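You operate a simulated robot arm through the tools that you are given. There is no shell and no other tool.

You are at the controls of a simulated two-armed robot. One attempt, no reset.

Task
Buff the VAC cap to satin at slow speed and stand it back on the black mat.
Fine: it rides in the blue nest; the other caps stay where they stand; the slide ends out and the buffer off.
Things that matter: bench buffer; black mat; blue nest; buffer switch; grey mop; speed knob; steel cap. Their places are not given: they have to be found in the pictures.

It is judged by the outcome, as a careful person would: the job done as asked, and still so three seconds after it is handed in. It fails if anything else is knocked over, pushed out of place, dropped, spilled or broken. Lids that push on must go on centred and level and be pressed home; caps that screw on are set level and turned clockwise until they are tight.

Robot
Two 7-joint arms with two-finger parallel grippers on one trunk that stands fixed in place. Base frame: the origin is at the foot of the trunk, x ahead of it, y to its left, z up; the work surface is at about z = 880. Lengths are in mm, angles in degrees, forces in N, time in s.
The left shoulder is at [60, 189, 1203], the right one opposite. With the tool pointing down near the work surface each hand reaches from about 100 to 660 mm from the base axis, measured 20 degrees to its own side. Payload 3.43 kg a hand.
The TCP of each hand is the grasp point between the finger pads, 30 mm short of the fingertips. In the tool frame z runs along the fingers and y along their closing line. The gripper opens to 94 mm. The fingers are 28 mm wide and 10 mm thick; the gripper's body (50 by 96 mm) begins 55 mm behind the TCP.
Orientation is that of the tool frame in the base frame, as a unit quaternion [x, y, z, w]. With the fingers straight down and closing along the base's y, the tool's x points along the base's -x, its y along +y and its z along -z.

Tools
- The arms move only by the tool play_rows. It takes "left_motion", "right_motion" or both (then of equal length, played together; a hand with none holds still); each is a list that holds one entry, the list of rows, each a list of 7 numbers: the turn, a rotation vector about the base's x, y, z in degrees, then the shift along the base's x, y, z in mm, then the finger opening in mm, from 0 to 94. In form: [[[wx, wy, wz, tx, ty, tz, jaw], ...]]. A call has 1 to 20 rows; each row shifts and turns the commanded pose from where the row before left it. Each row takes 0.2 s and may step no farther than 50 mm and 8.6 degrees from the row before; otherwise, or with a gripper value out of range, the whole call is refused. A pose out of reach is approached as far as the arm can. The call stops where the force on the tool passes 80 N (or 10 N more than at its start, if that is more) or the arm is blocked; 0.2 s more then pass. The fingers move at their own pace (about 153 mm/s each) and stop on an object; they squeeze with about 27 N. The grip force told is the motor's: it shows also when the fingers shut on nothing. Time passes only in rows, and 0.2 s behind the last, so rows that do not move let the fingers close. The reply holds the time, the measured pose of the TCP, the force on the tool along the base axes, the opening and the grip force, in the units named above and with some noise, with the torque about the TCP (base axes, N m) and any sound that the robot's microphone picked up.
- Cameras (640 x 400 px; columns grow to the right, rows downward): "scene" is now at [3.8, -8.3, 1754.4]; the picture's right is [-0.02, -1.00, 0.00], its down [-0.81, 0.01, -0.59] and it looks along [0.59, -0.01, -0.81] (base axes); focal length 308 px, centre (320, 200). "left" rides on the left gripper at [76, -14, -102] in its tool frame; the picture's right is [0.18, 0.98, 0.00], its down [-0.75, 0.14, -0.64] and it looks along [-0.63, 0.12, 0.77] (tool axes); focal length 243 px, centre (320, 200). "right" rides on the right gripper at [76, 14, -102] in its tool frame; the picture's right is [-0.18, 0.98, 0.00], its down [-0.75, -0.14, -0.64] and it looks along [-0.63, -0.12, 0.77] (tool axes); focal length 243 px, centre (320, 200).
- camera(camera): a new picture of that camera. The clock stands still meanwhile.
- lift_body(by): slides the trunk up (or, below 0, down) by that many mm; the arms and the scene camera ride with it, the base frame stays. It gives what a move gives, with no picture.
- head_to(pan, tilt): turns the head with the scene camera to pan (to the left, within 86 degrees either way) and tilt (down, from -29 to 69), counted from straight ahead of the robot. It gives what a move gives.
- probe_pixels(camera, pixels): for up to 12 pixels [column, row] of the newest picture of that camera ("zoom" is the newest enlarged one), the place [x, y, z] in the base frame of the surface seen there, good to about 2 mm, but the place of the scene camera against the robot may be out by one fixed shift of up to 18 mm in any direction. The clock stands still meanwhile.
- zoom(camera, box): a new picture of the part [left, top, right, bottom] of that camera's present view, enlarged. The clock stands still meanwhile.
- close_job(): hands the job in; it is judged then, once.

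Unless the task says otherwise, let go and move clear before handing in.

The tools are called after "Emit:" by a JSON object that holds its "fn" and its "kwargs". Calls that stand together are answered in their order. play_rows: Moves the arms, as the interface text tells. Its arguments: {"type":"object","properties":{"left_motion":{"type":"array","items":{"type":"array","items":{"type":"array","items":{"type":"number"}}}},"right_motion":{"type":"array","items":{"type":"array","items":{"type":"array","items":{"type":"number"}}}}},"required":[]} The other tools are called the same way: lift_body (by) moves the trunk up or down; head_to (pan, tilt) turns the head that bears the scene camera; camera (camera) takes a picture; probe_pixels (camera, pixels) gives the place of the surface under pixels of a picture; zoom (camera, box) takes an enlarged picture of a part of a camera's view; close_job () hands the job in.

At the start:

```text
t: 0.0
left_tool_pos: [403.0, 88.2, 1198.1]
left_tool_rot: [-0.001, 1.0, 0.0, 0.0]
left_contact_force: [0.7, -1.1, 0.1]
left_torque: [0.0, 0.0, 0.02]
left_width: 93.8
left_grasp_force: 0.1
right_tool_pos: [360.3, -201.8, 1235.0]
right_tool_rot: [0.001, 1.0, -0.001, 0.0]
right_contact_force: [0.0, 0.0, -0.7]
right_torque: [-0.04, 0.03, -0.02]
right_width: 94.1
right_grasp_force: 0.1
trunk travel left (down, up): [-875.0, 115.0]
head pan, tilt (commanded): [-1.0, 54.0]
```

scene: 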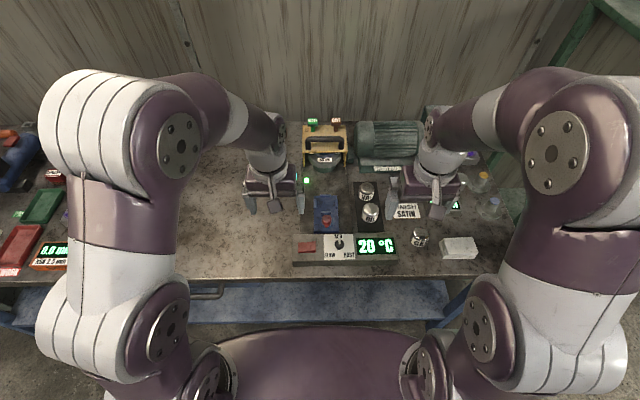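
right: 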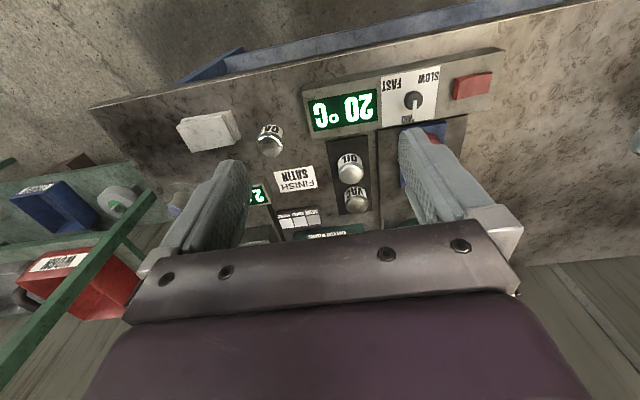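
left: 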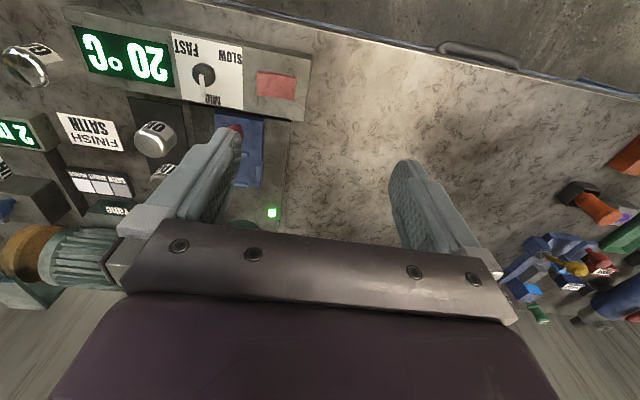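

The scene shows a control panel (red button, knob, 20 °C display) near (345,245), a blue nest near (327,212), and small steel caps at (367,190), (370,212), (419,238). I'll zoom in for details.

Emit:
{"fn": "zoom", "kwargs": {"camera": "scene", "box": [280, 110, 480, 270]}}

Emit:
{"fn": "zoom", "kwargs": {"camera": "right", "box": [240, 40, 520, 240]}}

Emit:
{"fn": "zoom", "kwargs": {"camera": "left", "box": [0, 20, 320, 240]}}

```text
2.50 times, centred on (380, 190) of scene
```

zoom: 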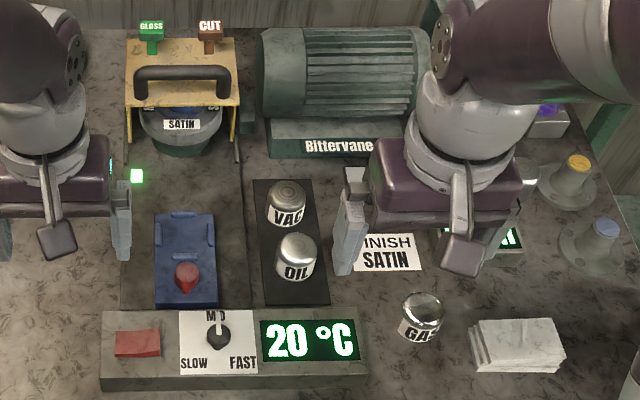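

```text
2.00 times, centred on (380, 140) of right
```

zoom: 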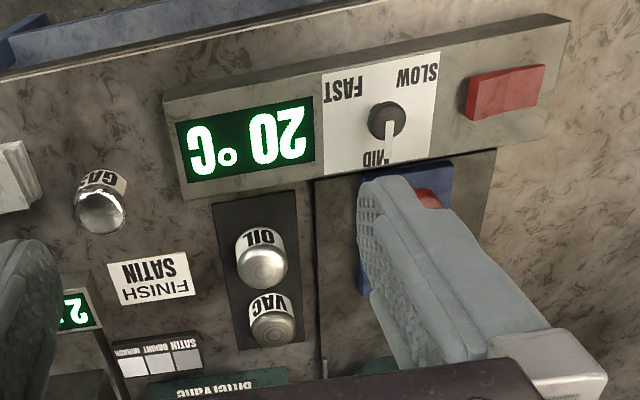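

```text
1.82 times, centred on (160, 130) of left
```

zoom: 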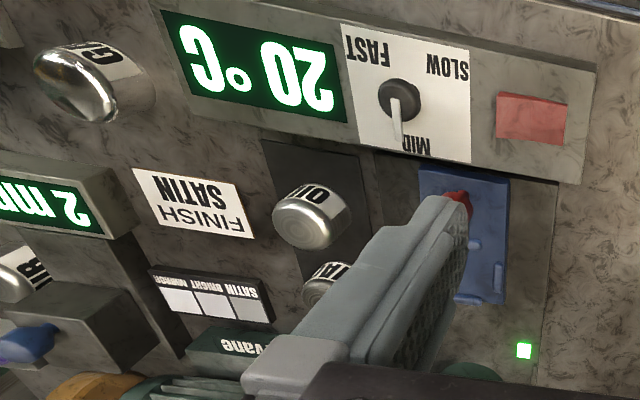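

The zoom shows VAC and OIL caps on the black mat, the blue nest with a red knob on a slide, a speed knob at MID and a red switch. I'll move both hands aside to look at the unobstructed machine.

Emit:
{"fn": "play_rows", "kwargs": {"left_motion": [[[0, 0, 0, -20, 40, 0, 94], [0, 0, 0, -20, 40, 0, 94], [0, 0, 0, -20, 40, 0, 94], [0, 0, 0, -20, 40, 0, 94], [0, 0, 0, -20, 40, 0, 94]]], "right_motion": [[[0, 0, 0, -20, -40, 0, 94], [0, 0, 0, -20, -40, 0, 94], [0, 0, 0, -20, -40, 0, 94], [0, 0, 0, -20, -40, 0, 94], [0, 0, 0, -20, -40, 0, 94]]]}}

Emit:
{"fn": "camera", "kwargs": {"camera": "scene"}}

Emit:
{"fn": "zoom", "kwargs": {"camera": "scene", "box": [290, 110, 410, 185]}}

Emit:
{"fn": "zoom", "kwargs": {"camera": "scene", "box": [380, 120, 520, 265]}}

Emit:
{"fn": "zoom", "kwargs": {"camera": "scene", "box": [0, 110, 160, 280]}}

Emit:
{"fn": "camera", "kwargs": {"camera": "right"}}

Emit:
{"fn": "camera", "kwargs": {"camera": "left"}}

```text
t: 1.2
left_tool_pos: [302.5, 285.3, 1196.8]
left_tool_rot: [0.002, 1.0, 0.0, 0.0]
left_contact_force: [-0.7, 0.3, -0.9]
left_torque: [0.0, -0.03, 0.03]
left_width: 93.7
left_grasp_force: 0.1
right_tool_pos: [257.2, -401.5, 1234.9]
right_tool_rot: [0.0, 1.0, 0.0, 0.0]
right_contact_force: [-0.5, -0.2, -0.3]
right_torque: [0.02, -0.04, 0.01]
right_width: 93.9
right_grasp_force: 0.1
trunk travel left (down, up): [-875.0, 115.0]
head pan, tilt (commanded): [-1.0, 54.0]
```

```text
taken
```

scene: 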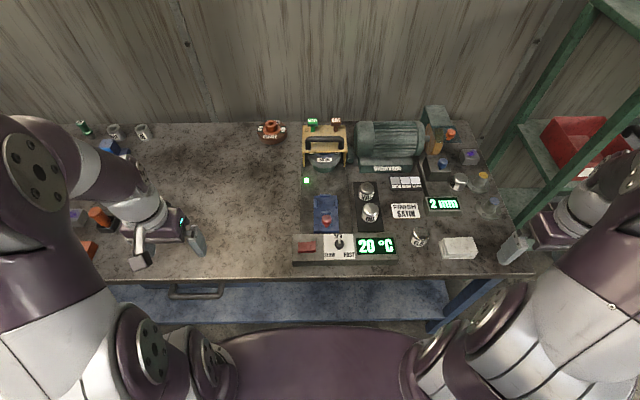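

```text
5.33 times, centred on (350, 148) of scene
```

zoom: 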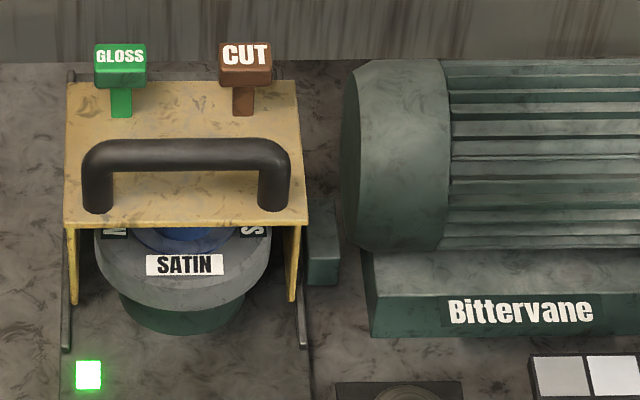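

```text
2.76 times, centred on (450, 192) of scene
```

zoom: 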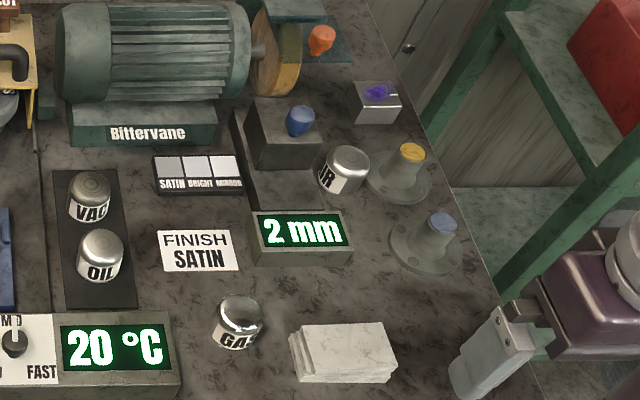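

```text
2.35 times, centred on (80, 195) of scene
```

zoom: 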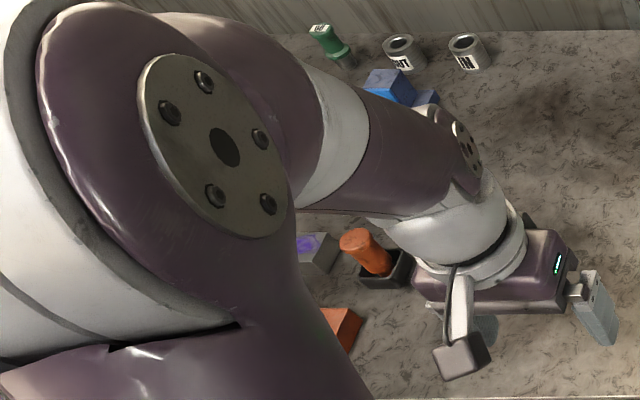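

```text
taken
```

right: 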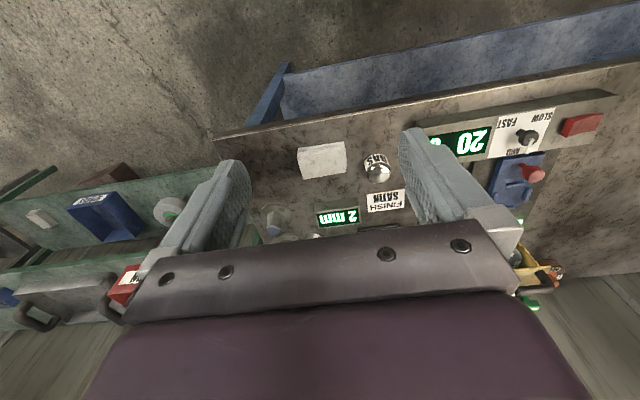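

```text
taken
```

left: 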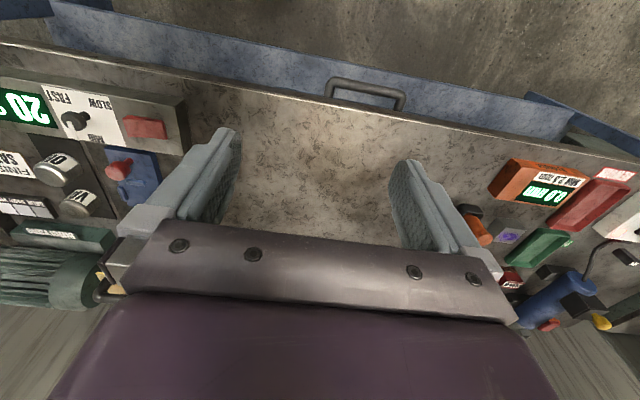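

The yellow hood covers a grey disc labelled SATIN, with a nest slide in front. I'll probe positions and get closer wrist-camera views.

Emit:
{"fn": "zoom", "kwargs": {"camera": "scene", "box": [285, 170, 410, 270]}}

Emit:
{"fn": "probe_pixels", "kwargs": {"camera": "scene", "pixels": [[367, 186], [370, 206], [419, 233], [325, 217], [324, 203], [307, 245], [339, 244], [324, 159], [325, 138], [324, 168], [306, 180], [345, 220]]}}

Emit:
{"fn": "zoom", "kwargs": {"camera": "right", "box": [440, 80, 640, 320]}}

Emit:
{"fn": "zoom", "kwargs": {"camera": "left", "box": [0, 60, 240, 310]}}

```text
4.00 times, centred on (348, 220) of scene
```

zoom: 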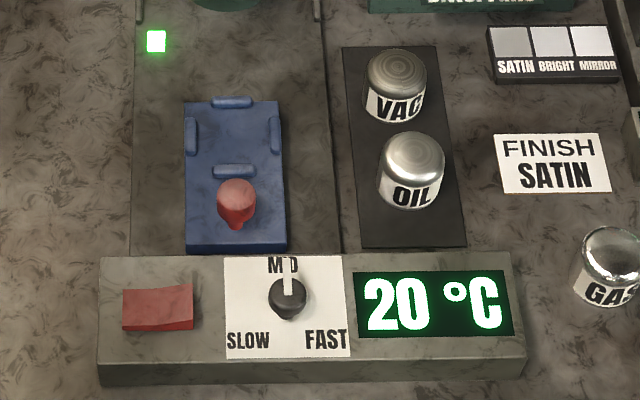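

```text
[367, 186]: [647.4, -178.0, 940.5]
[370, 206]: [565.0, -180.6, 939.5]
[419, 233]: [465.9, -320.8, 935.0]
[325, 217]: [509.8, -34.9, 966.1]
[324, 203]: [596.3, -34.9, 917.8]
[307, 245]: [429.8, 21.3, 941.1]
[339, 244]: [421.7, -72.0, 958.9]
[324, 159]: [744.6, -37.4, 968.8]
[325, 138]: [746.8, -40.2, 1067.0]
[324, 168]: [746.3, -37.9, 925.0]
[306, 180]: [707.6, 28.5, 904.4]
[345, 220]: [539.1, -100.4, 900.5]
```

```text
1.67 times, centred on (540, 200) of right
```

zoom: 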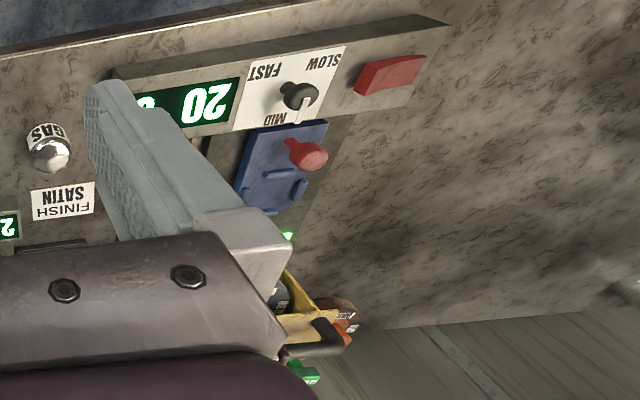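

```text
1.60 times, centred on (120, 185) of left
```

zoom: 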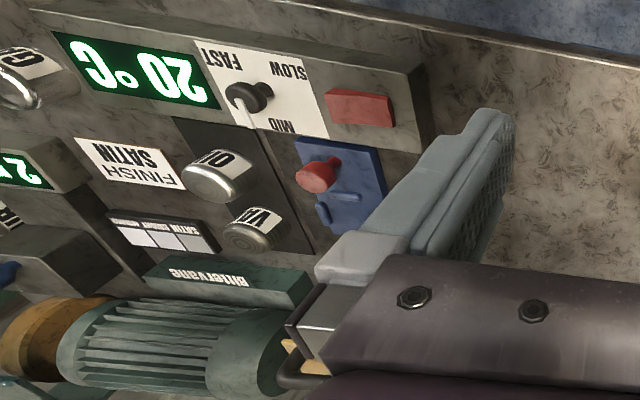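

Surfaces are located roughly (VAC cap ~[647,-178], nest ~[560,-35], switch ~[430,21], knob ~[422,-72]). I'll tilt the left hand forward to look at the hood and mop from the front.

Emit:
{"fn": "play_rows", "kwargs": {"left_motion": [[[0, -5, 0, 20, -30, -13, 94], [0, -5, 0, 20, -30, -13, 94], [0, -5, 0, 20, -30, -13, 94], [0, -5, 0, 20, -30, -13, 94], [0, -5, 0, 20, -30, -13, 94], [0, -5, 0, 20, -30, -13, 94], [0, -5, 0, 20, -30, -13, 94], [0, -5, 0, 20, -30, -13, 94], [0, -5, 0, 20, -30, -13, 94]]]}}

Emit:
{"fn": "camera", "kwargs": {"camera": "left"}}

Emit:
{"fn": "camera", "kwargs": {"camera": "scene"}}

```text
t: 3.2
left_tool_pos: [485.1, 14.5, 1080.0]
left_tool_rot: [0.001, 0.924, 0.0, 0.382]
left_contact_force: [0.1, -0.1, -0.8]
left_torque: [0.02, -0.01, 0.05]
left_width: 94.1
left_grasp_force: 0.1
right_tool_pos: [261.2, -402.3, 1234.6]
right_tool_rot: [0.001, 1.0, 0.001, -0.001]
right_contact_force: [0.7, -0.3, -0.3]
right_torque: [0.01, 0.06, 0.02]
right_width: 94.0
right_grasp_force: 0.0
trunk travel left (down, up): [-875.0, 115.0]
head pan, tilt (commanded): [-1.0, 54.0]
```

```text
taken
```

left: 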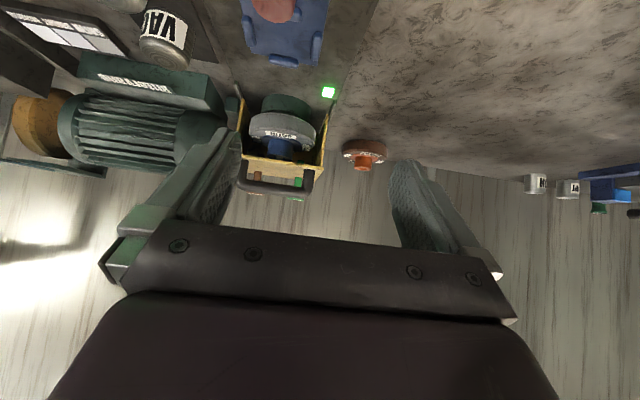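

```text
taken
```

scene: 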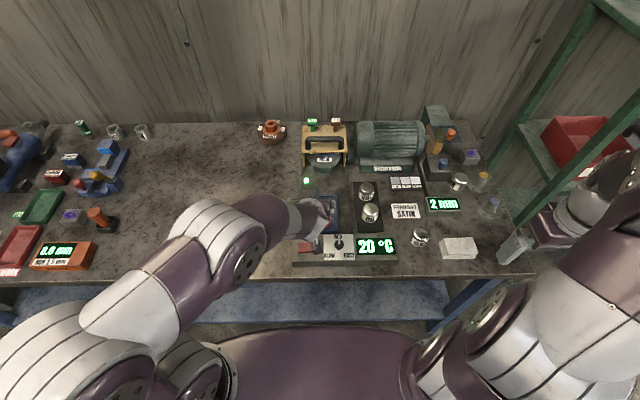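

Emit:
{"fn": "zoom", "kwargs": {"camera": "left", "box": [210, 60, 400, 210]}}

Emit:
{"fn": "zoom", "kwargs": {"camera": "scene", "box": [230, 105, 360, 200]}}

Emit:
{"fn": "zoom", "kwargs": {"camera": "scene", "box": [0, 110, 160, 280]}}

```text
2.67 times, centred on (305, 135) of left
```

zoom: 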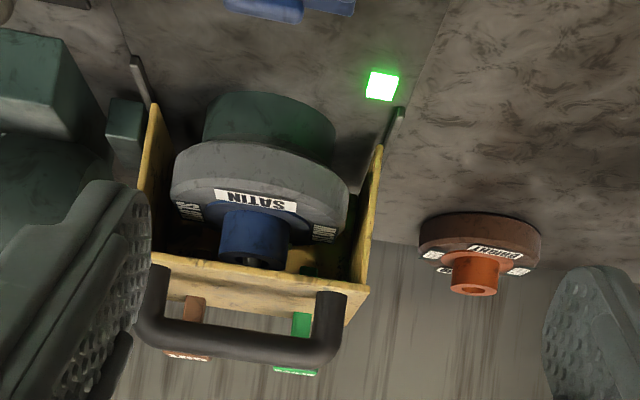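

```text
4.21 times, centred on (295, 152) of scene
```

zoom: 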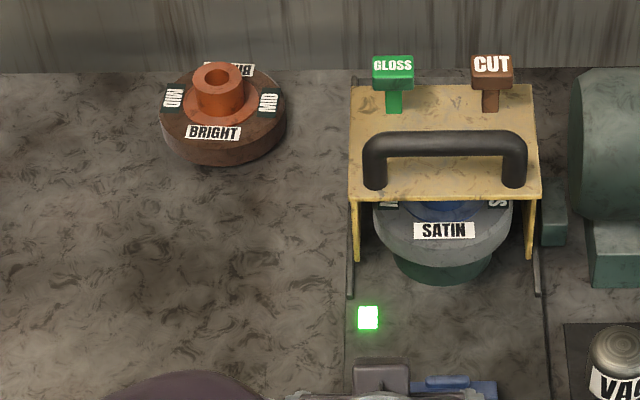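

```text
2.35 times, centred on (80, 195) of scene
```

zoom: 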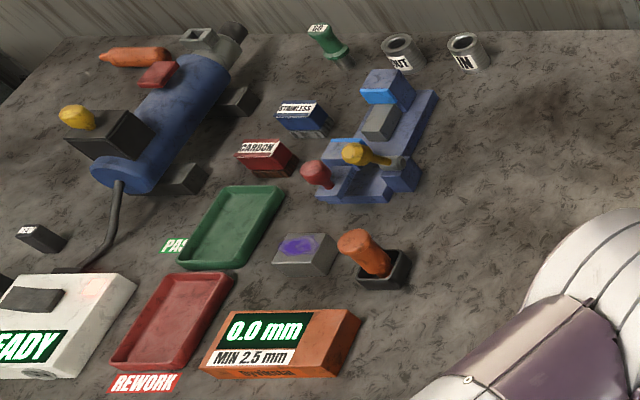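

The grey SATIN mop (left view, ~(283,130)) is already mounted on the green spindle, with the brown BRIGHT mop parked aside. I'll probe these from the left wrist camera to calibrate against the scene camera.

Emit:
{"fn": "probe_pixels", "kwargs": {"camera": "left", "pixels": [[283, 134], [281, 118], [283, 103], [328, 92], [165, 45], [282, 62], [283, 40], [275, 186], [323, 150], [245, 135], [361, 150], [130, 75]]}}

Emit:
{"fn": "zoom", "kwargs": {"camera": "left", "box": [240, 85, 330, 160]}}

Emit:
{"fn": "probe_pixels", "kwargs": {"camera": "scene", "pixels": [[324, 159], [324, 168], [306, 181], [271, 134]]}}

```text
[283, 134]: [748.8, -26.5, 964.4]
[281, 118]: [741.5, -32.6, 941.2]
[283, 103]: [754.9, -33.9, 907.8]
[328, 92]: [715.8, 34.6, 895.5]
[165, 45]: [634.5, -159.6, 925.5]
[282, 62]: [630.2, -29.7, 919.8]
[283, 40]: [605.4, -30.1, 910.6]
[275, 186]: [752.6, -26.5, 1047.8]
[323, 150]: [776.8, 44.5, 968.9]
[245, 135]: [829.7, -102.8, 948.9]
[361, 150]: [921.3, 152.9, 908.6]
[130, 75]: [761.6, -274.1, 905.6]
```

```text
5.33 times, centred on (285, 122) of left
```

zoom: 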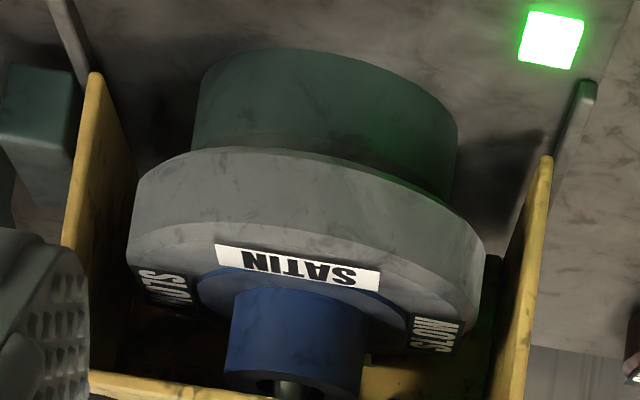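

```text
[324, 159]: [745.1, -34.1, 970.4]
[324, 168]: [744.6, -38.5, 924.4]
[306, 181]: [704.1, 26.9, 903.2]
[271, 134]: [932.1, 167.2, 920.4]
```

The grey mop shows SATIN with SLOW side labels, so the mounted mop is right; the scene camera offset is about [+10,+8,-8]. I'll level the left hand over the panel for accurate wrist-camera positions of switch, knob, and nest.

Emit:
{"fn": "play_rows", "kwargs": {"left_motion": [[[0, 7.5, 0, -10, 0, 10, 94], [0, 7.5, 0, -10, 0, 10, 94], [0, 7.5, 0, -10, 0, 10, 94], [0, 7.5, 0, -10, 0, 10, 94], [0, 7.5, 0, -10, 0, 10, 94], [0, 7.5, 0, -10, 0, 10, 94]]]}}

Emit:
{"fn": "camera", "kwargs": {"camera": "left"}}

```text
t: 4.6
left_tool_pos: [424.3, 17.2, 1141.2]
left_tool_rot: [0.001, 1.0, 0.0, -0.002]
left_contact_force: [0.2, -0.4, 0.8]
left_torque: [0.0, 0.01, 0.02]
left_width: 94.0
left_grasp_force: 0.2
right_tool_pos: [260.5, -401.5, 1234.3]
right_tool_rot: [0.0, 1.0, 0.0, 0.0]
right_contact_force: [-0.6, 0.3, 0.1]
right_torque: [0.0, 0.0, -0.04]
right_width: 94.0
right_grasp_force: 0.0
trunk travel left (down, up): [-875.0, 115.0]
head pan, tilt (commanded): [-1.0, 54.0]
```

```text
taken
```

left: 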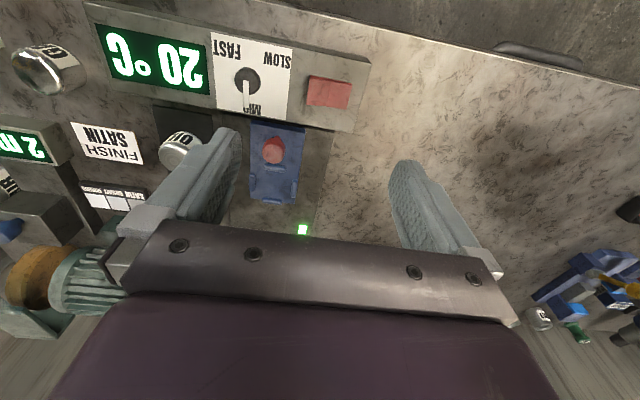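

Emit:
{"fn": "zoom", "kwargs": {"camera": "left", "box": [190, 20, 380, 140]}}

Emit:
{"fn": "probe_pixels", "kwargs": {"camera": "left", "pixels": [[329, 92], [310, 92], [347, 94], [330, 78], [330, 106], [246, 76], [246, 100], [273, 150], [246, 115], [276, 56], [226, 45], [302, 230]]}}

Emit:
{"fn": "zoom", "kwargs": {"camera": "left", "box": [140, 90, 330, 240]}}

```text
3.33 times, centred on (285, 80) of left
```

zoom: 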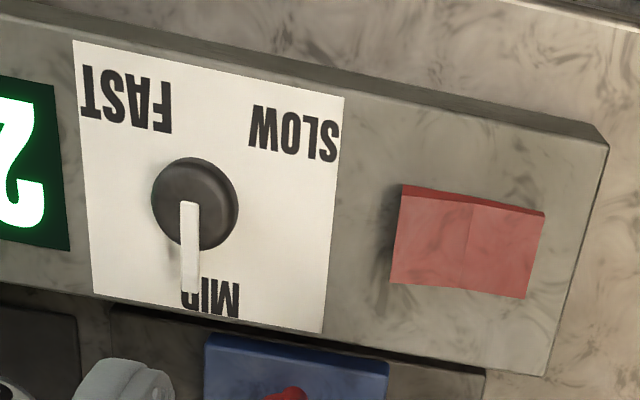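

```text
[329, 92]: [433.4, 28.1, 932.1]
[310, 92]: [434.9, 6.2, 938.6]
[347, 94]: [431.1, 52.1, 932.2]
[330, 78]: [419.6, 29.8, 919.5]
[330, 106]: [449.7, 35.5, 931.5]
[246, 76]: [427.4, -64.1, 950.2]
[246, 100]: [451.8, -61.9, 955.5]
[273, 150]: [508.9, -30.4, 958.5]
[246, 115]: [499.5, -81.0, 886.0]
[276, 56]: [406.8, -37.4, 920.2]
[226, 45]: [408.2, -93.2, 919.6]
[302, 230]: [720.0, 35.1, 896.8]
```

```text
2.67 times, centred on (235, 165) of left
```

zoom: 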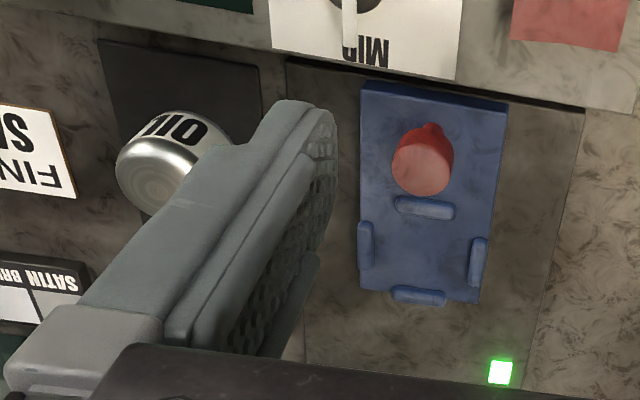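

The rocker switch's −y half at (310,92) stands higher (z≈938) than the other half (932), and the knob pointer is at MID with SLOW ~120° counter-clockwise. I'll probe the nest lugs and knob in more detail.

Emit:
{"fn": "probe_pixels", "kwargs": {"camera": "left", "pixels": [[274, 168], [252, 182], [294, 188], [273, 201], [273, 185], [262, 130], [285, 132], [255, 152], [265, 195], [283, 196], [275, 143], [271, 158]]}}

Emit:
{"fn": "zoom", "kwargs": {"camera": "left", "box": [230, 110, 320, 220]}}

```text
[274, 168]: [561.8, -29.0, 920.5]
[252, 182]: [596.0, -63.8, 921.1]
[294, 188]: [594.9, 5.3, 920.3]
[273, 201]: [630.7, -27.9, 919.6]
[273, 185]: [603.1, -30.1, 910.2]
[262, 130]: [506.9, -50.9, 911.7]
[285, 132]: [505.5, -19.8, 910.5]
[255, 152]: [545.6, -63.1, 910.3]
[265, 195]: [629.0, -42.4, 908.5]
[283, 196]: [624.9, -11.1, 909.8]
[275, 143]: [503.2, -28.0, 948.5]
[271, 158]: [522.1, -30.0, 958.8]
```

```text
3.64 times, centred on (275, 165) of left
```

zoom: 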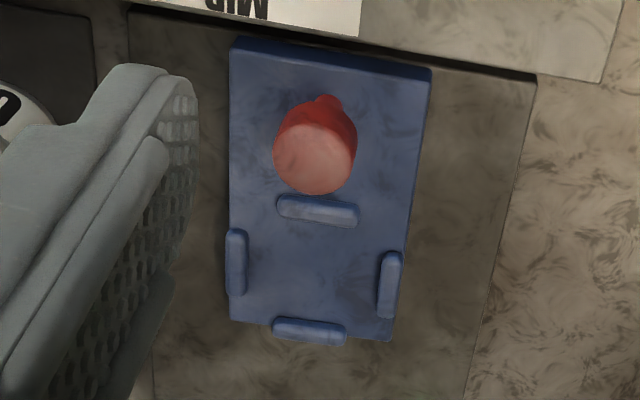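

Nest centre is about [596.5,-29.3] with plate z≈910. Now I'll back the left hand off and bring the right hand over the mat to locate VAC accurately.

Emit:
{"fn": "play_rows", "kwargs": {"left_motion": [[[0, 0, 0, -12, 28, 5, 94], [0, 0, 0, -12, 28, 5, 94], [0, 0, 0, -12, 28, 5, 94], [0, 0, 0, -12, 28, 5, 94], [0, 0, 0, -12, 28, 5, 94], [0, 0, 0, -12, 28, 5, 94], [0, 0, 0, -12, 28, 5, 94], [0, 0, 0, -12, 28, 5, 94]]], "right_motion": [[[0, 0, 0, 28, 27, -14, 94], [0, 0, 0, 28, 27, -14, 94], [0, 0, 0, 28, 27, -14, 94], [0, 0, 0, 28, 27, -14, 94], [0, 0, 0, 28, 27, -14, 94], [0, 0, 0, 28, 27, -14, 94], [0, 0, 0, 28, 27, -14, 94], [0, 0, 0, 28, 27, -14, 94]]]}}

Emit:
{"fn": "camera", "kwargs": {"camera": "right"}}

```text
t: 6.4
left_tool_pos: [329.7, 243.1, 1179.5]
left_tool_rot: [0.001, 1.0, -0.001, 0.0]
left_contact_force: [-0.3, 0.7, -0.6]
left_torque: [0.02, 0.01, 0.02]
left_width: 94.0
left_grasp_force: 0.0
right_tool_pos: [487.9, -183.4, 1125.1]
right_tool_rot: [0.001, 1.0, -0.001, 0.0]
right_contact_force: [0.1, 1.2, -0.4]
right_torque: [0.0, -0.02, 0.0]
right_width: 93.6
right_grasp_force: 0.1
trunk travel left (down, up): [-875.0, 115.0]
head pan, tilt (commanded): [-1.0, 54.0]
```

```text
taken
```

right: 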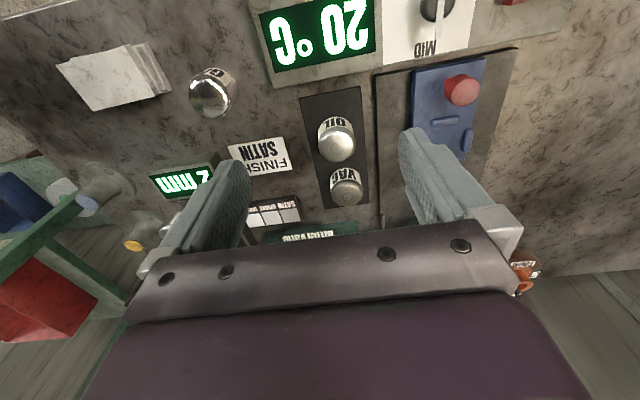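

Emit:
{"fn": "zoom", "kwargs": {"camera": "right", "box": [290, 80, 390, 230]}}

Emit:
{"fn": "probe_pixels", "kwargs": {"camera": "right", "pixels": [[346, 196], [338, 147], [346, 187], [337, 128], [306, 100], [356, 92], [322, 202], [368, 200], [348, 212], [320, 231], [461, 90], [440, 121]]}}

```text
2.67 times, centred on (340, 155) of right
```

zoom: 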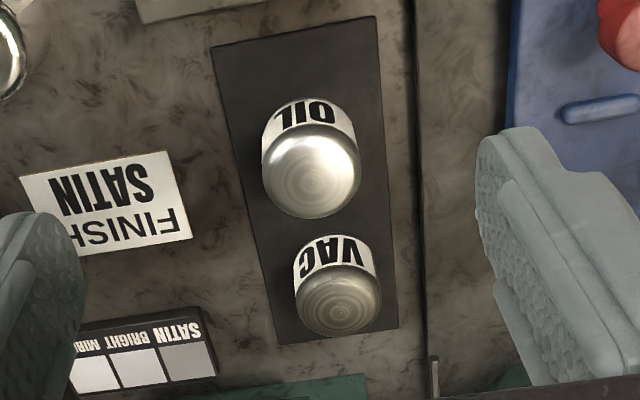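

```text
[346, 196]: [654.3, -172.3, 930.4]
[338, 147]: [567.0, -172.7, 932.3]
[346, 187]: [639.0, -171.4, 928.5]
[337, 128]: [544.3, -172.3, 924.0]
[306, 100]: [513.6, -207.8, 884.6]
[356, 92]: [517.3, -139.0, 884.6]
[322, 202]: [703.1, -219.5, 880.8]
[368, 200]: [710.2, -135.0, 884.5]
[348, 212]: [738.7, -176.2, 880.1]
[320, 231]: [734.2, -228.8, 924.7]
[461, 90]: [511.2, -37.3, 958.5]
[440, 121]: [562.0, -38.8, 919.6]
```

The two wrist cameras disagree by ~7 mm in y on the red knob (−30 vs −37), so I'll cross-check with fresh pictures.

Emit:
{"fn": "camera", "kwargs": {"camera": "left"}}

Emit:
{"fn": "camera", "kwargs": {"camera": "scene"}}

Emit:
{"fn": "zoom", "kwargs": {"camera": "right", "box": [390, 40, 510, 160]}}

```text
taken
```

left: 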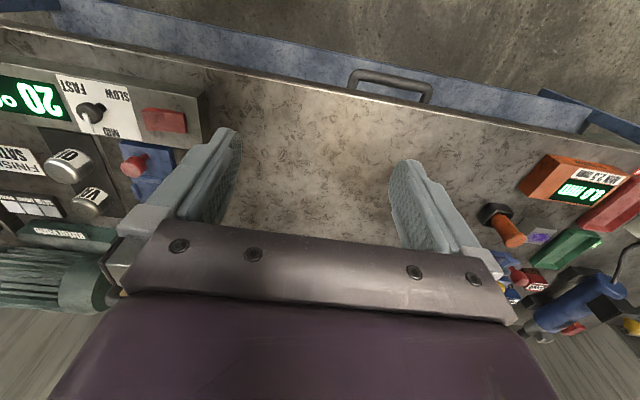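

```text
taken
```

scene: 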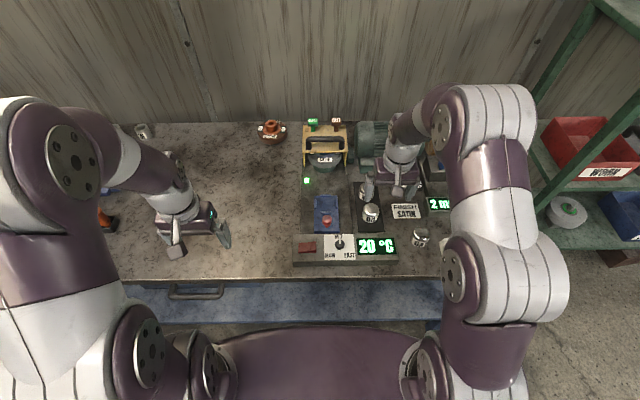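

```text
3.33 times, centred on (450, 100) of right
```

zoom: 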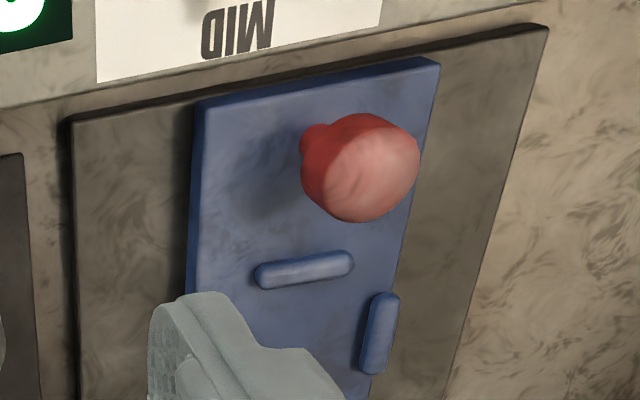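

Emit:
{"fn": "probe_pixels", "kwargs": {"camera": "right", "pixels": [[445, 120], [465, 92], [468, 140], [425, 48], [346, 196], [338, 147]]}}

Emit:
{"fn": "zoom", "kwargs": {"camera": "left", "box": [0, 70, 200, 230]}}

Emit:
{"fn": "zoom", "kwargs": {"camera": "scene", "box": [285, 170, 410, 270]}}

```text
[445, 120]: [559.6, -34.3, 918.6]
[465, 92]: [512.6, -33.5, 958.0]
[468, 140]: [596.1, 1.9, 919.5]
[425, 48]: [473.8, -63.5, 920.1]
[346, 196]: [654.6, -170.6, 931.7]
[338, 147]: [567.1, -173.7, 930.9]
```

```text
2.50 times, centred on (100, 150) of left
```

zoom: 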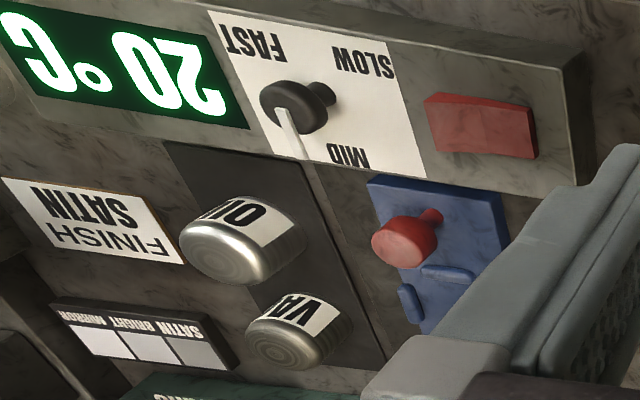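

```text
4.00 times, centred on (348, 220) of scene
```

zoom: 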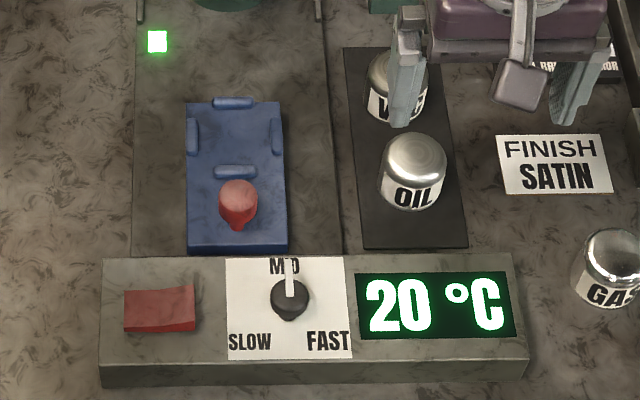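

VAC top centre is at ~[654.5,-171.5,931], OIL at [567,-173]. I'll test right-hand reach above VAC, staying high.

Emit:
{"fn": "play_rows", "kwargs": {"right_motion": [[[0, 0, 0, 28, 2, -18, 80], [0, 0, 0, 28, 2, -18, 80], [0, 0, 0, 28, 2, -18, 80], [0, 0, 0, 28, 2, -18, 80], [0, 0, 0, 28, 2, -18, 80], [0, 0, 0, 26.5, 2, -18, 80]]]}}

Emit:
{"fn": "camera", "kwargs": {"camera": "right"}}

Emit:
{"fn": "camera", "kwargs": {"camera": "scene"}}

```text
t: 7.8
left_tool_pos: [327.5, 242.0, 1181.0]
left_tool_rot: [0.001, 1.0, 0.0, 0.001]
left_contact_force: [-0.1, -0.4, -0.3]
left_torque: [0.02, -0.04, 0.01]
left_width: 94.0
left_grasp_force: 0.0
right_tool_pos: [614.1, -176.9, 1040.5]
right_tool_rot: [0.001, 1.0, 0.0, 0.002]
right_contact_force: [0.3, 0.2, 0.4]
right_torque: [0.01, -0.02, 0.0]
right_width: 80.2
right_grasp_force: 0.2
right hand out of reach, approached as far as the arm can: row 5, 6
trunk travel left (down, up): [-875.0, 115.0]
head pan, tilt (commanded): [-1.0, 54.0]
```

```text
taken
```

right: 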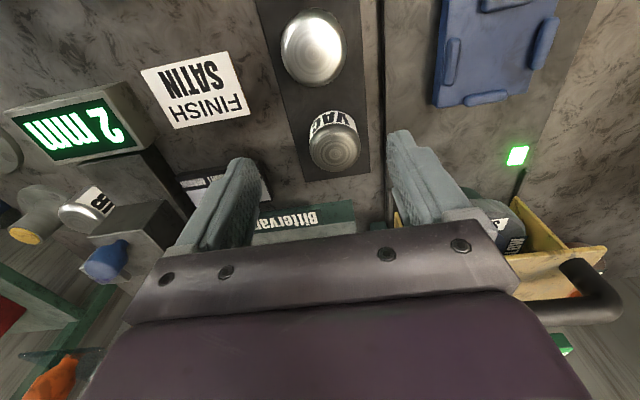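

```text
taken
```

scene: 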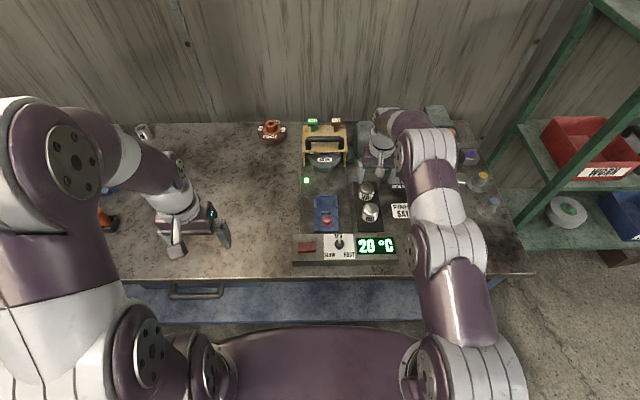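

The right hand can't reach VAC with the tool vertical (stops at x≈614), so I'll later pitch the fingers forward about y. First I'll do the speed knob: move the right hand above it with a −45° yaw to check wrist range.

Emit:
{"fn": "play_rows", "kwargs": {"right_motion": [[[0, 0, 0, -31, 18, 6, 80], [0, 0, 0, -31, 18, 6, 80], [0, 0, 0, -31, 18, 6, 80], [0, 0, 0, -31, 18, 6, 80], [0, 0, 0, -31, 18, 6, 80], [0, 0, 0, -31, 18, 6, 80]]]}}

Emit:
{"fn": "camera", "kwargs": {"camera": "right"}}

```text
t: 9.2
left_tool_pos: [327.4, 243.0, 1181.5]
left_tool_rot: [0.0, 1.0, 0.0, 0.0]
left_contact_force: [0.1, 0.7, -0.2]
left_torque: [0.01, 0.02, 0.0]
left_width: 93.9
left_grasp_force: 0.0
right_tool_pos: [428.6, -67.1, 1075.1]
right_tool_rot: [0.002, 1.0, 0.0, -0.001]
right_contact_force: [0.0, -0.1, -0.9]
right_torque: [-0.04, -0.02, -0.03]
right_width: 80.1
right_grasp_force: 0.0
trunk travel left (down, up): [-875.0, 115.0]
head pan, tilt (commanded): [-1.0, 54.0]
```

```text
taken
```

right: 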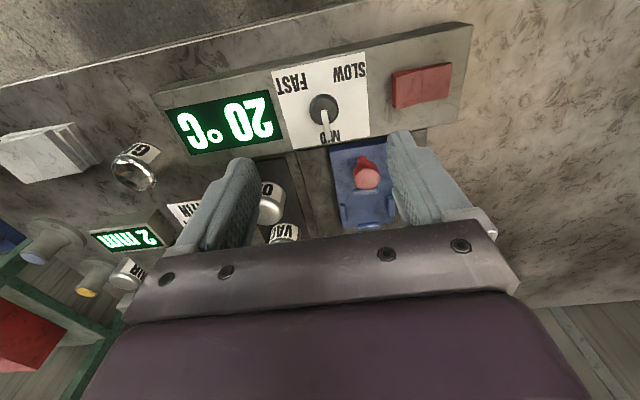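

Emit:
{"fn": "zoom", "kwargs": {"camera": "right", "box": [260, 50, 400, 240]}}

Emit:
{"fn": "probe_pixels", "kwargs": {"camera": "right", "pixels": [[322, 104], [323, 112], [325, 128], [322, 100], [311, 107], [337, 107], [348, 72], [293, 84], [398, 90], [445, 86], [367, 180], [350, 182]]}}

```text
2.11 times, centred on (330, 145) of right
```

zoom: 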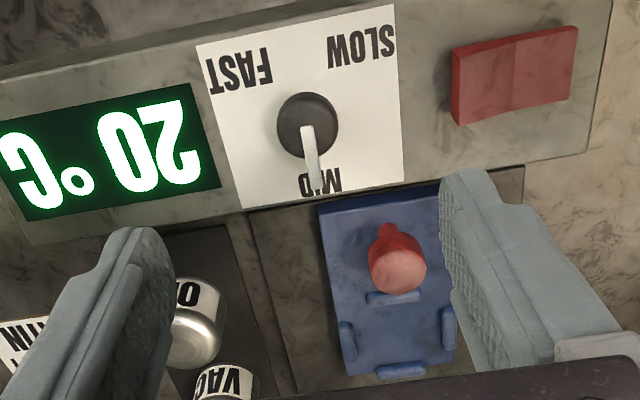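

```text
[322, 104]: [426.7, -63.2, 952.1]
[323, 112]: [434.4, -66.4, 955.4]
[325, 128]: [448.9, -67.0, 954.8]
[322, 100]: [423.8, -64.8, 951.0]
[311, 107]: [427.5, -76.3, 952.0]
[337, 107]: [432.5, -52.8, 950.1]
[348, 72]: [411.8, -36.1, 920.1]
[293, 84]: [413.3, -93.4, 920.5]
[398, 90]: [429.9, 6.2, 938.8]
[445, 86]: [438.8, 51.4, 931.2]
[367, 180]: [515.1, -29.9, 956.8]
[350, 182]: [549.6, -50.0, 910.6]
```

Knob centre is at ~[429,-65.5], ~28 mm diameter, top z≈951, pointer along +x; SLOW lies 120° CCW. I'll test the right wrist's yaw range in the air: −45° then +75°.

Emit:
{"fn": "play_rows", "kwargs": {"right_motion": [[[0, 0, 8, 0, 0, 0, 80], [0, 0, 8, 0, 0, 0, 80], [0, 0, 8, 0, 0, 0, 80], [0, 0, 8, 0, 0, 0, 80], [0, 0, 8, 0, 0, 0, 80], [0, 0, 8, 0, 0, 0, 80], [0, 0, 8, 0, 0, 0, 80], [0, 0, 8, 0, 0, 0, 80], [0, 0, 8, 0, 0, 0, 80], [0, 0, 3, 0, 0, 0, 80]]]}}

Emit:
{"fn": "camera", "kwargs": {"camera": "scene"}}

```text
t: 11.4
left_tool_pos: [328.1, 241.2, 1180.9]
left_tool_rot: [0.0, 1.0, 0.0, 0.0]
left_contact_force: [-0.5, 0.1, 0.7]
left_torque: [-0.02, 0.0, 0.02]
left_width: 93.9
left_grasp_force: 0.0
right_tool_pos: [430.1, -67.8, 1077.5]
right_tool_rot: [-0.61, 0.793, 0.001, 0.001]
right_contact_force: [0.3, 0.2, 0.2]
right_torque: [-0.03, 0.0, 0.0]
right_width: 79.8
right_grasp_force: 0.1
trunk travel left (down, up): [-875.0, 115.0]
head pan, tilt (commanded): [-1.0, 54.0]
```

```text
taken
```

scene: 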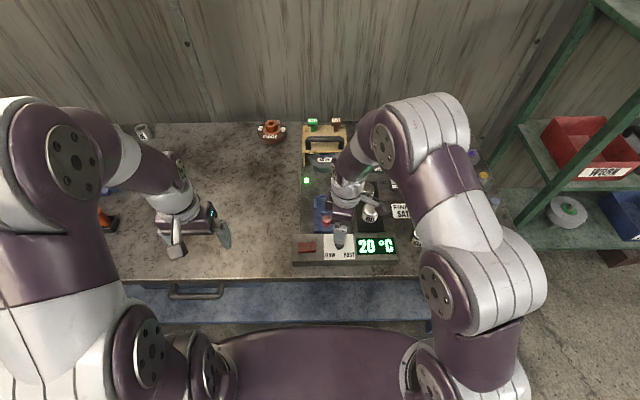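

+75° yaw was reached fine. Now going to −45°.

Emit:
{"fn": "play_rows", "kwargs": {"right_motion": [[[0, 0, -8, 0, 0, 0, 60], [0, 0, -8, 0, 0, 0, 60], [0, 0, -8, 0, 0, 0, 60], [0, 0, -8, 0, 0, 0, 60], [0, 0, -8, 0, 0, 0, 60], [0, 0, -8, 0, 0, 0, 60], [0, 0, -8, 0, 0, 0, 60], [0, 0, -8, 0, 0, 0, 60], [0, 0, -8, 0, 0, 0, 60], [0, 0, -8, 0, 0, 0, 60], [0, 0, -8, 0, 0, 0, 60], [0, 0, -8, 0, 0, 0, 60], [0, 0, -8, 0, 0, 0, 60], [0, 0, -8, 0, 0, 0, 60], [0, 0, -3, 0, 0, 0, 60]]]}}

Emit:
{"fn": "camera", "kwargs": {"camera": "right"}}

```text
t: 14.6
left_tool_pos: [329.3, 241.8, 1179.3]
left_tool_rot: [0.0, 1.0, -0.001, -0.001]
left_contact_force: [-0.2, -0.2, -0.2]
left_torque: [-0.02, 0.02, 0.02]
left_width: 93.9
left_grasp_force: 0.1
right_tool_pos: [431.5, -68.2, 1076.2]
right_tool_rot: [0.344, 0.939, 0.001, 0.0]
right_contact_force: [0.7, 0.5, 0.3]
right_torque: [0.0, -0.03, 0.0]
right_width: 60.1
right_grasp_force: 0.1
trunk travel left (down, up): [-875.0, 115.0]
head pan, tilt (commanded): [-1.0, 54.0]
```

```text
taken
```

right: 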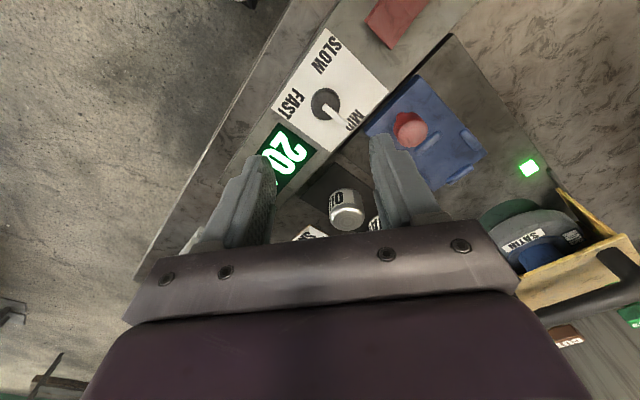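

Both yaws work. I'll cross-check the knob centre from this rotated view before descending.

Emit:
{"fn": "zoom", "kwargs": {"camera": "right", "box": [270, 50, 390, 150]}}

Emit:
{"fn": "probe_pixels", "kwargs": {"camera": "right", "pixels": [[313, 102], [326, 90], [326, 118], [325, 104], [336, 99], [339, 122], [318, 115]]}}

```text
4.00 times, centred on (330, 100) of right
```

zoom: 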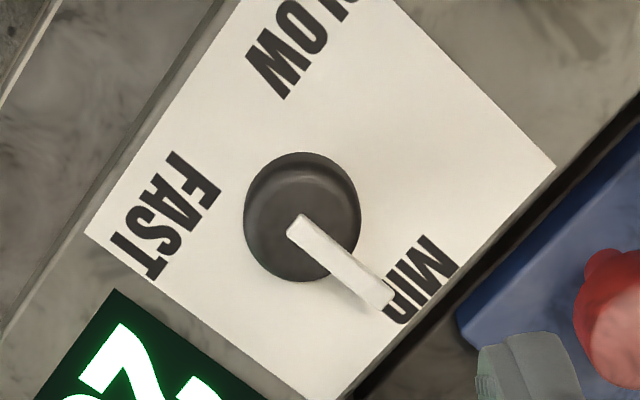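

```text
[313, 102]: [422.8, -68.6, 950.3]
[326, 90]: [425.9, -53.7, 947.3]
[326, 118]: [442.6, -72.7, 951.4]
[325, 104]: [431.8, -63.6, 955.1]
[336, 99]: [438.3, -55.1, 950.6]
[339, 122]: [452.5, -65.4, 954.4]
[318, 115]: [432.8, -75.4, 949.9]
```

Knob centre settles at ~[430.5,-65]. I'll yaw to −30°, open to 60, and descend so fingertips stop ~5 mm above the panel.

Emit:
{"fn": "play_rows", "kwargs": {"right_motion": [[[0, 0, 5, 0.5, 2.7, -20, 60], [0, 0, 5, 0, 0, -25, 60], [0, 0, 0, 0, 0, -25, 60], [0, 0, 0, 0, 0, -20, 60], [0, 0, 0, 0, 0, -15, 60], [0, 0, 0, 0, 0, -8, 60], [0, 0, 0, 0, 0, -6, 60], [0, 0, 0, 0, 0, 0, 60]]]}}

Emit:
{"fn": "camera", "kwargs": {"camera": "right"}}

Emit:
{"fn": "zoom", "kwargs": {"camera": "scene", "box": [285, 170, 410, 270]}}

```text
t: 16.4
left_tool_pos: [328.2, 242.4, 1180.7]
left_tool_rot: [0.0, 1.0, 0.001, 0.0]
left_contact_force: [0.3, -1.0, 0.8]
left_torque: [-0.02, 0.01, 0.0]
left_width: 93.8
left_grasp_force: 0.1
right_tool_pos: [430.4, -64.6, 956.8]
right_tool_rot: [0.26, 0.966, -0.001, 0.001]
right_contact_force: [-0.8, 0.0, 0.6]
right_torque: [0.0, -0.01, 0.01]
right_width: 59.8
right_grasp_force: 0.1
trunk travel left (down, up): [-875.0, 115.0]
head pan, tilt (commanded): [-1.0, 54.0]
```

```text
taken
```

right: 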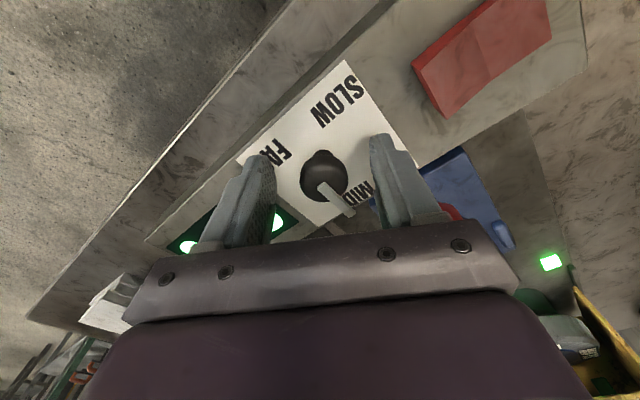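

```text
4.00 times, centred on (348, 220) of scene
```

zoom: 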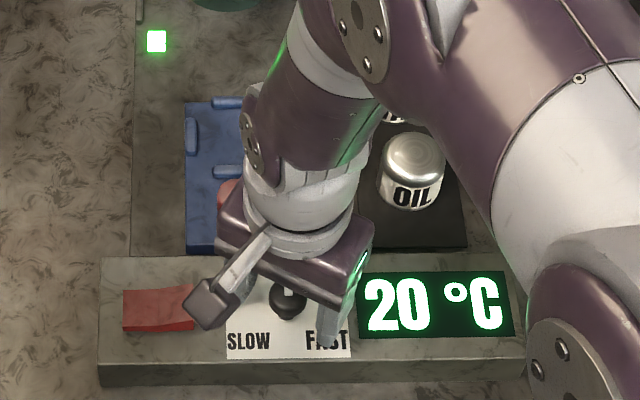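

The knob (322,178) is centred between the fingers. Closing.

Emit:
{"fn": "play_rows", "kwargs": {"right_motion": [[[0, 0, 0, 0, 0, 0, 45], [0, 0, 0, 0, 0, 0, 34], [0, 0, 0, 0, 0, 0, 20], [0, 0, 0, 0, 0, 0, 20], [0, 0, 0, 0, 0, 0, 20]]]}}

Emit:
{"fn": "camera", "kwargs": {"camera": "right"}}

```text
t: 17.6
left_tool_pos: [328.5, 243.1, 1181.2]
left_tool_rot: [0.0, 1.0, 0.0, -0.001]
left_contact_force: [-0.4, 0.0, 0.4]
left_torque: [-0.01, -0.01, 0.01]
left_width: 93.9
left_grasp_force: 0.1
right_tool_pos: [430.7, -62.4, 958.1]
right_tool_rot: [0.259, 0.966, 0.0, 0.001]
right_contact_force: [4.6, 5.2, 1.1]
right_torque: [-0.01, -0.43, 0.01]
right_width: 27.5
right_grasp_force: 44.8
trunk travel left (down, up): [-875.0, 115.0]
head pan, tilt (commanded): [-1.0, 54.0]
```

```text
taken
```

right: 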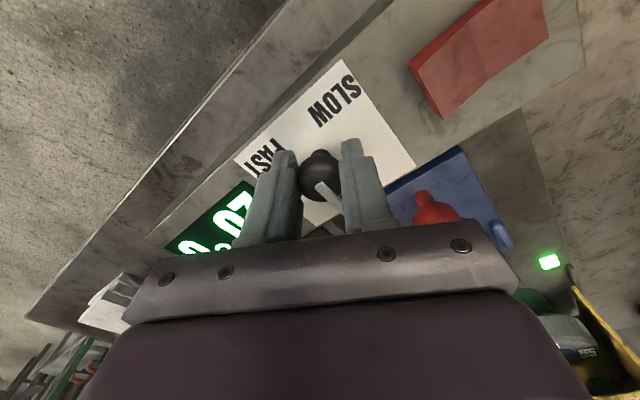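

Gripped at 27.5 mm with a small side force. I'll nudge +1 mm toward it and turn CCW 48° first, checking.

Emit:
{"fn": "play_rows", "kwargs": {"right_motion": [[[0, 0, 0, 0.8, 1.3, 0, 20], [0, 0, 8, 0, 0, 0, 20], [0, 0, 8, 0, 0, 0, 20], [0, 0, 8, 0, 0, 0, 20], [0, 0, 8, 0, 0, 0, 20], [0, 0, 8, 0, 0, 0, 20], [0, 0, 8, 0, 0, 0, 20]]]}}

Emit:
{"fn": "camera", "kwargs": {"camera": "right"}}

```text
t: 19.2
left_tool_pos: [329.2, 240.0, 1181.4]
left_tool_rot: [0.001, 1.0, 0.001, 0.0]
left_contact_force: [-0.5, -0.8, 1.1]
left_torque: [-0.01, 0.0, 0.01]
left_width: 93.9
left_grasp_force: 0.1
right_tool_pos: [430.4, -67.0, 957.5]
right_tool_rot: [-0.157, 0.988, 0.001, 0.0]
right_contact_force: [4.8, -16.7, 10.3]
right_torque: [-0.38, 0.03, -0.08]
right_width: 27.2
right_grasp_force: 45.3
trunk travel left (down, up): [-875.0, 115.0]
head pan, tilt (commanded): [-1.0, 54.0]
```

```text
taken
```

right: 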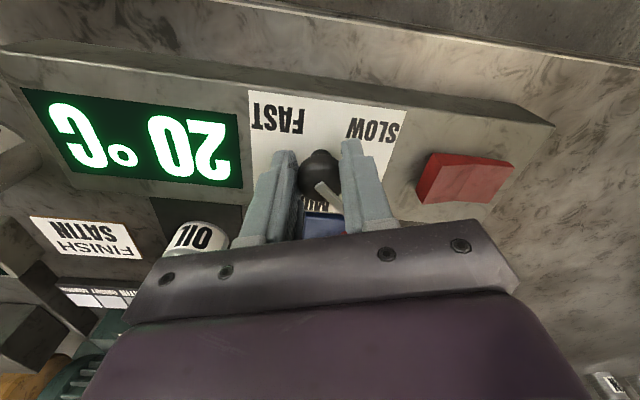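

The pointer turns with the hand; side force −16.7 N in y says I should shift back ~2 mm. Continuing the remaining 72° with correction.

Emit:
{"fn": "play_rows", "kwargs": {"right_motion": [[[0, 0, 0, 0.3, -2, 0, 20], [0, 0, 8, 0, 0, 0, 20], [0, 0, 8, 0, 0, 0, 20], [0, 0, 8, 0, 0, 0, 20], [0, 0, 8, 0, 0, 0, 20]]]}}

Emit:
{"fn": "camera", "kwargs": {"camera": "right"}}

```text
t: 20.4
left_tool_pos: [330.7, 239.7, 1181.5]
left_tool_rot: [0.001, 1.0, 0.0, -0.001]
left_contact_force: [-0.7, -0.7, -0.6]
left_torque: [0.0, 0.01, -0.04]
left_width: 93.8
left_grasp_force: 0.1
right_tool_pos: [433.7, -68.1, 957.4]
right_tool_rot: [-0.422, 0.907, 0.001, 0.0]
right_contact_force: [7.6, -13.9, 2.1]
right_torque: [-0.36, -0.02, -0.64]
right_width: 27.3
right_grasp_force: 45.0
trunk travel left (down, up): [-875.0, 115.0]
head pan, tilt (commanded): [-1.0, 54.0]
```

```text
taken
```

right: 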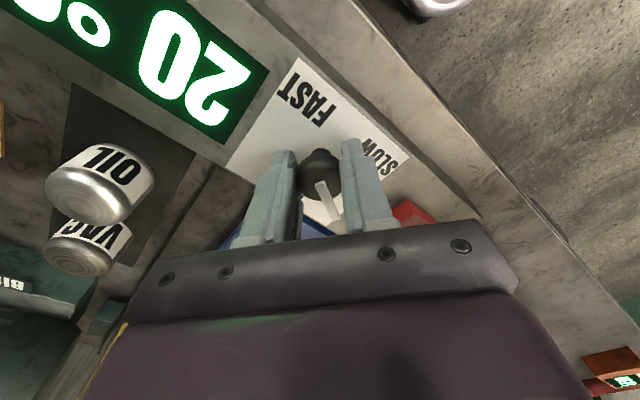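

Torque about z rose to −0.64 N·m at ~80°, perhaps an end stop or detent. I'll look from the scene and at the finger zoom before going on.

Emit:
{"fn": "zoom", "kwargs": {"camera": "scene", "box": [300, 215, 380, 270]}}

Emit:
{"fn": "zoom", "kwargs": {"camera": "right", "box": [260, 110, 420, 240]}}

```text
7.27 times, centred on (340, 242) of scene
```

zoom: 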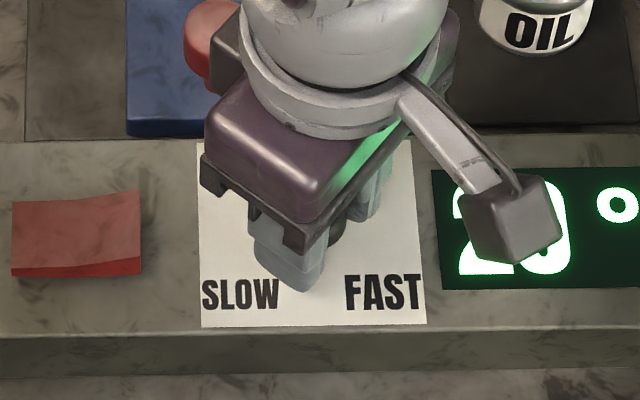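

```text
3.08 times, centred on (340, 175) of right
```

zoom: 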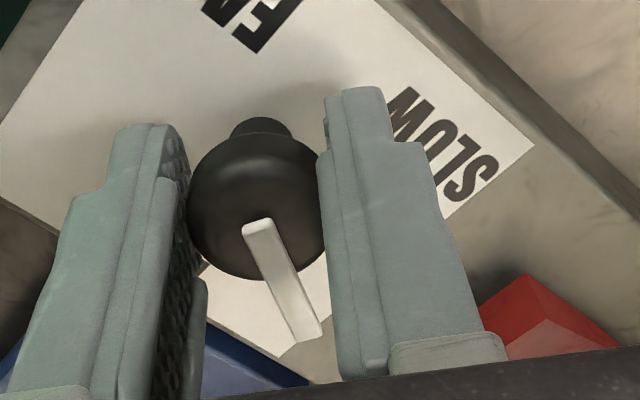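

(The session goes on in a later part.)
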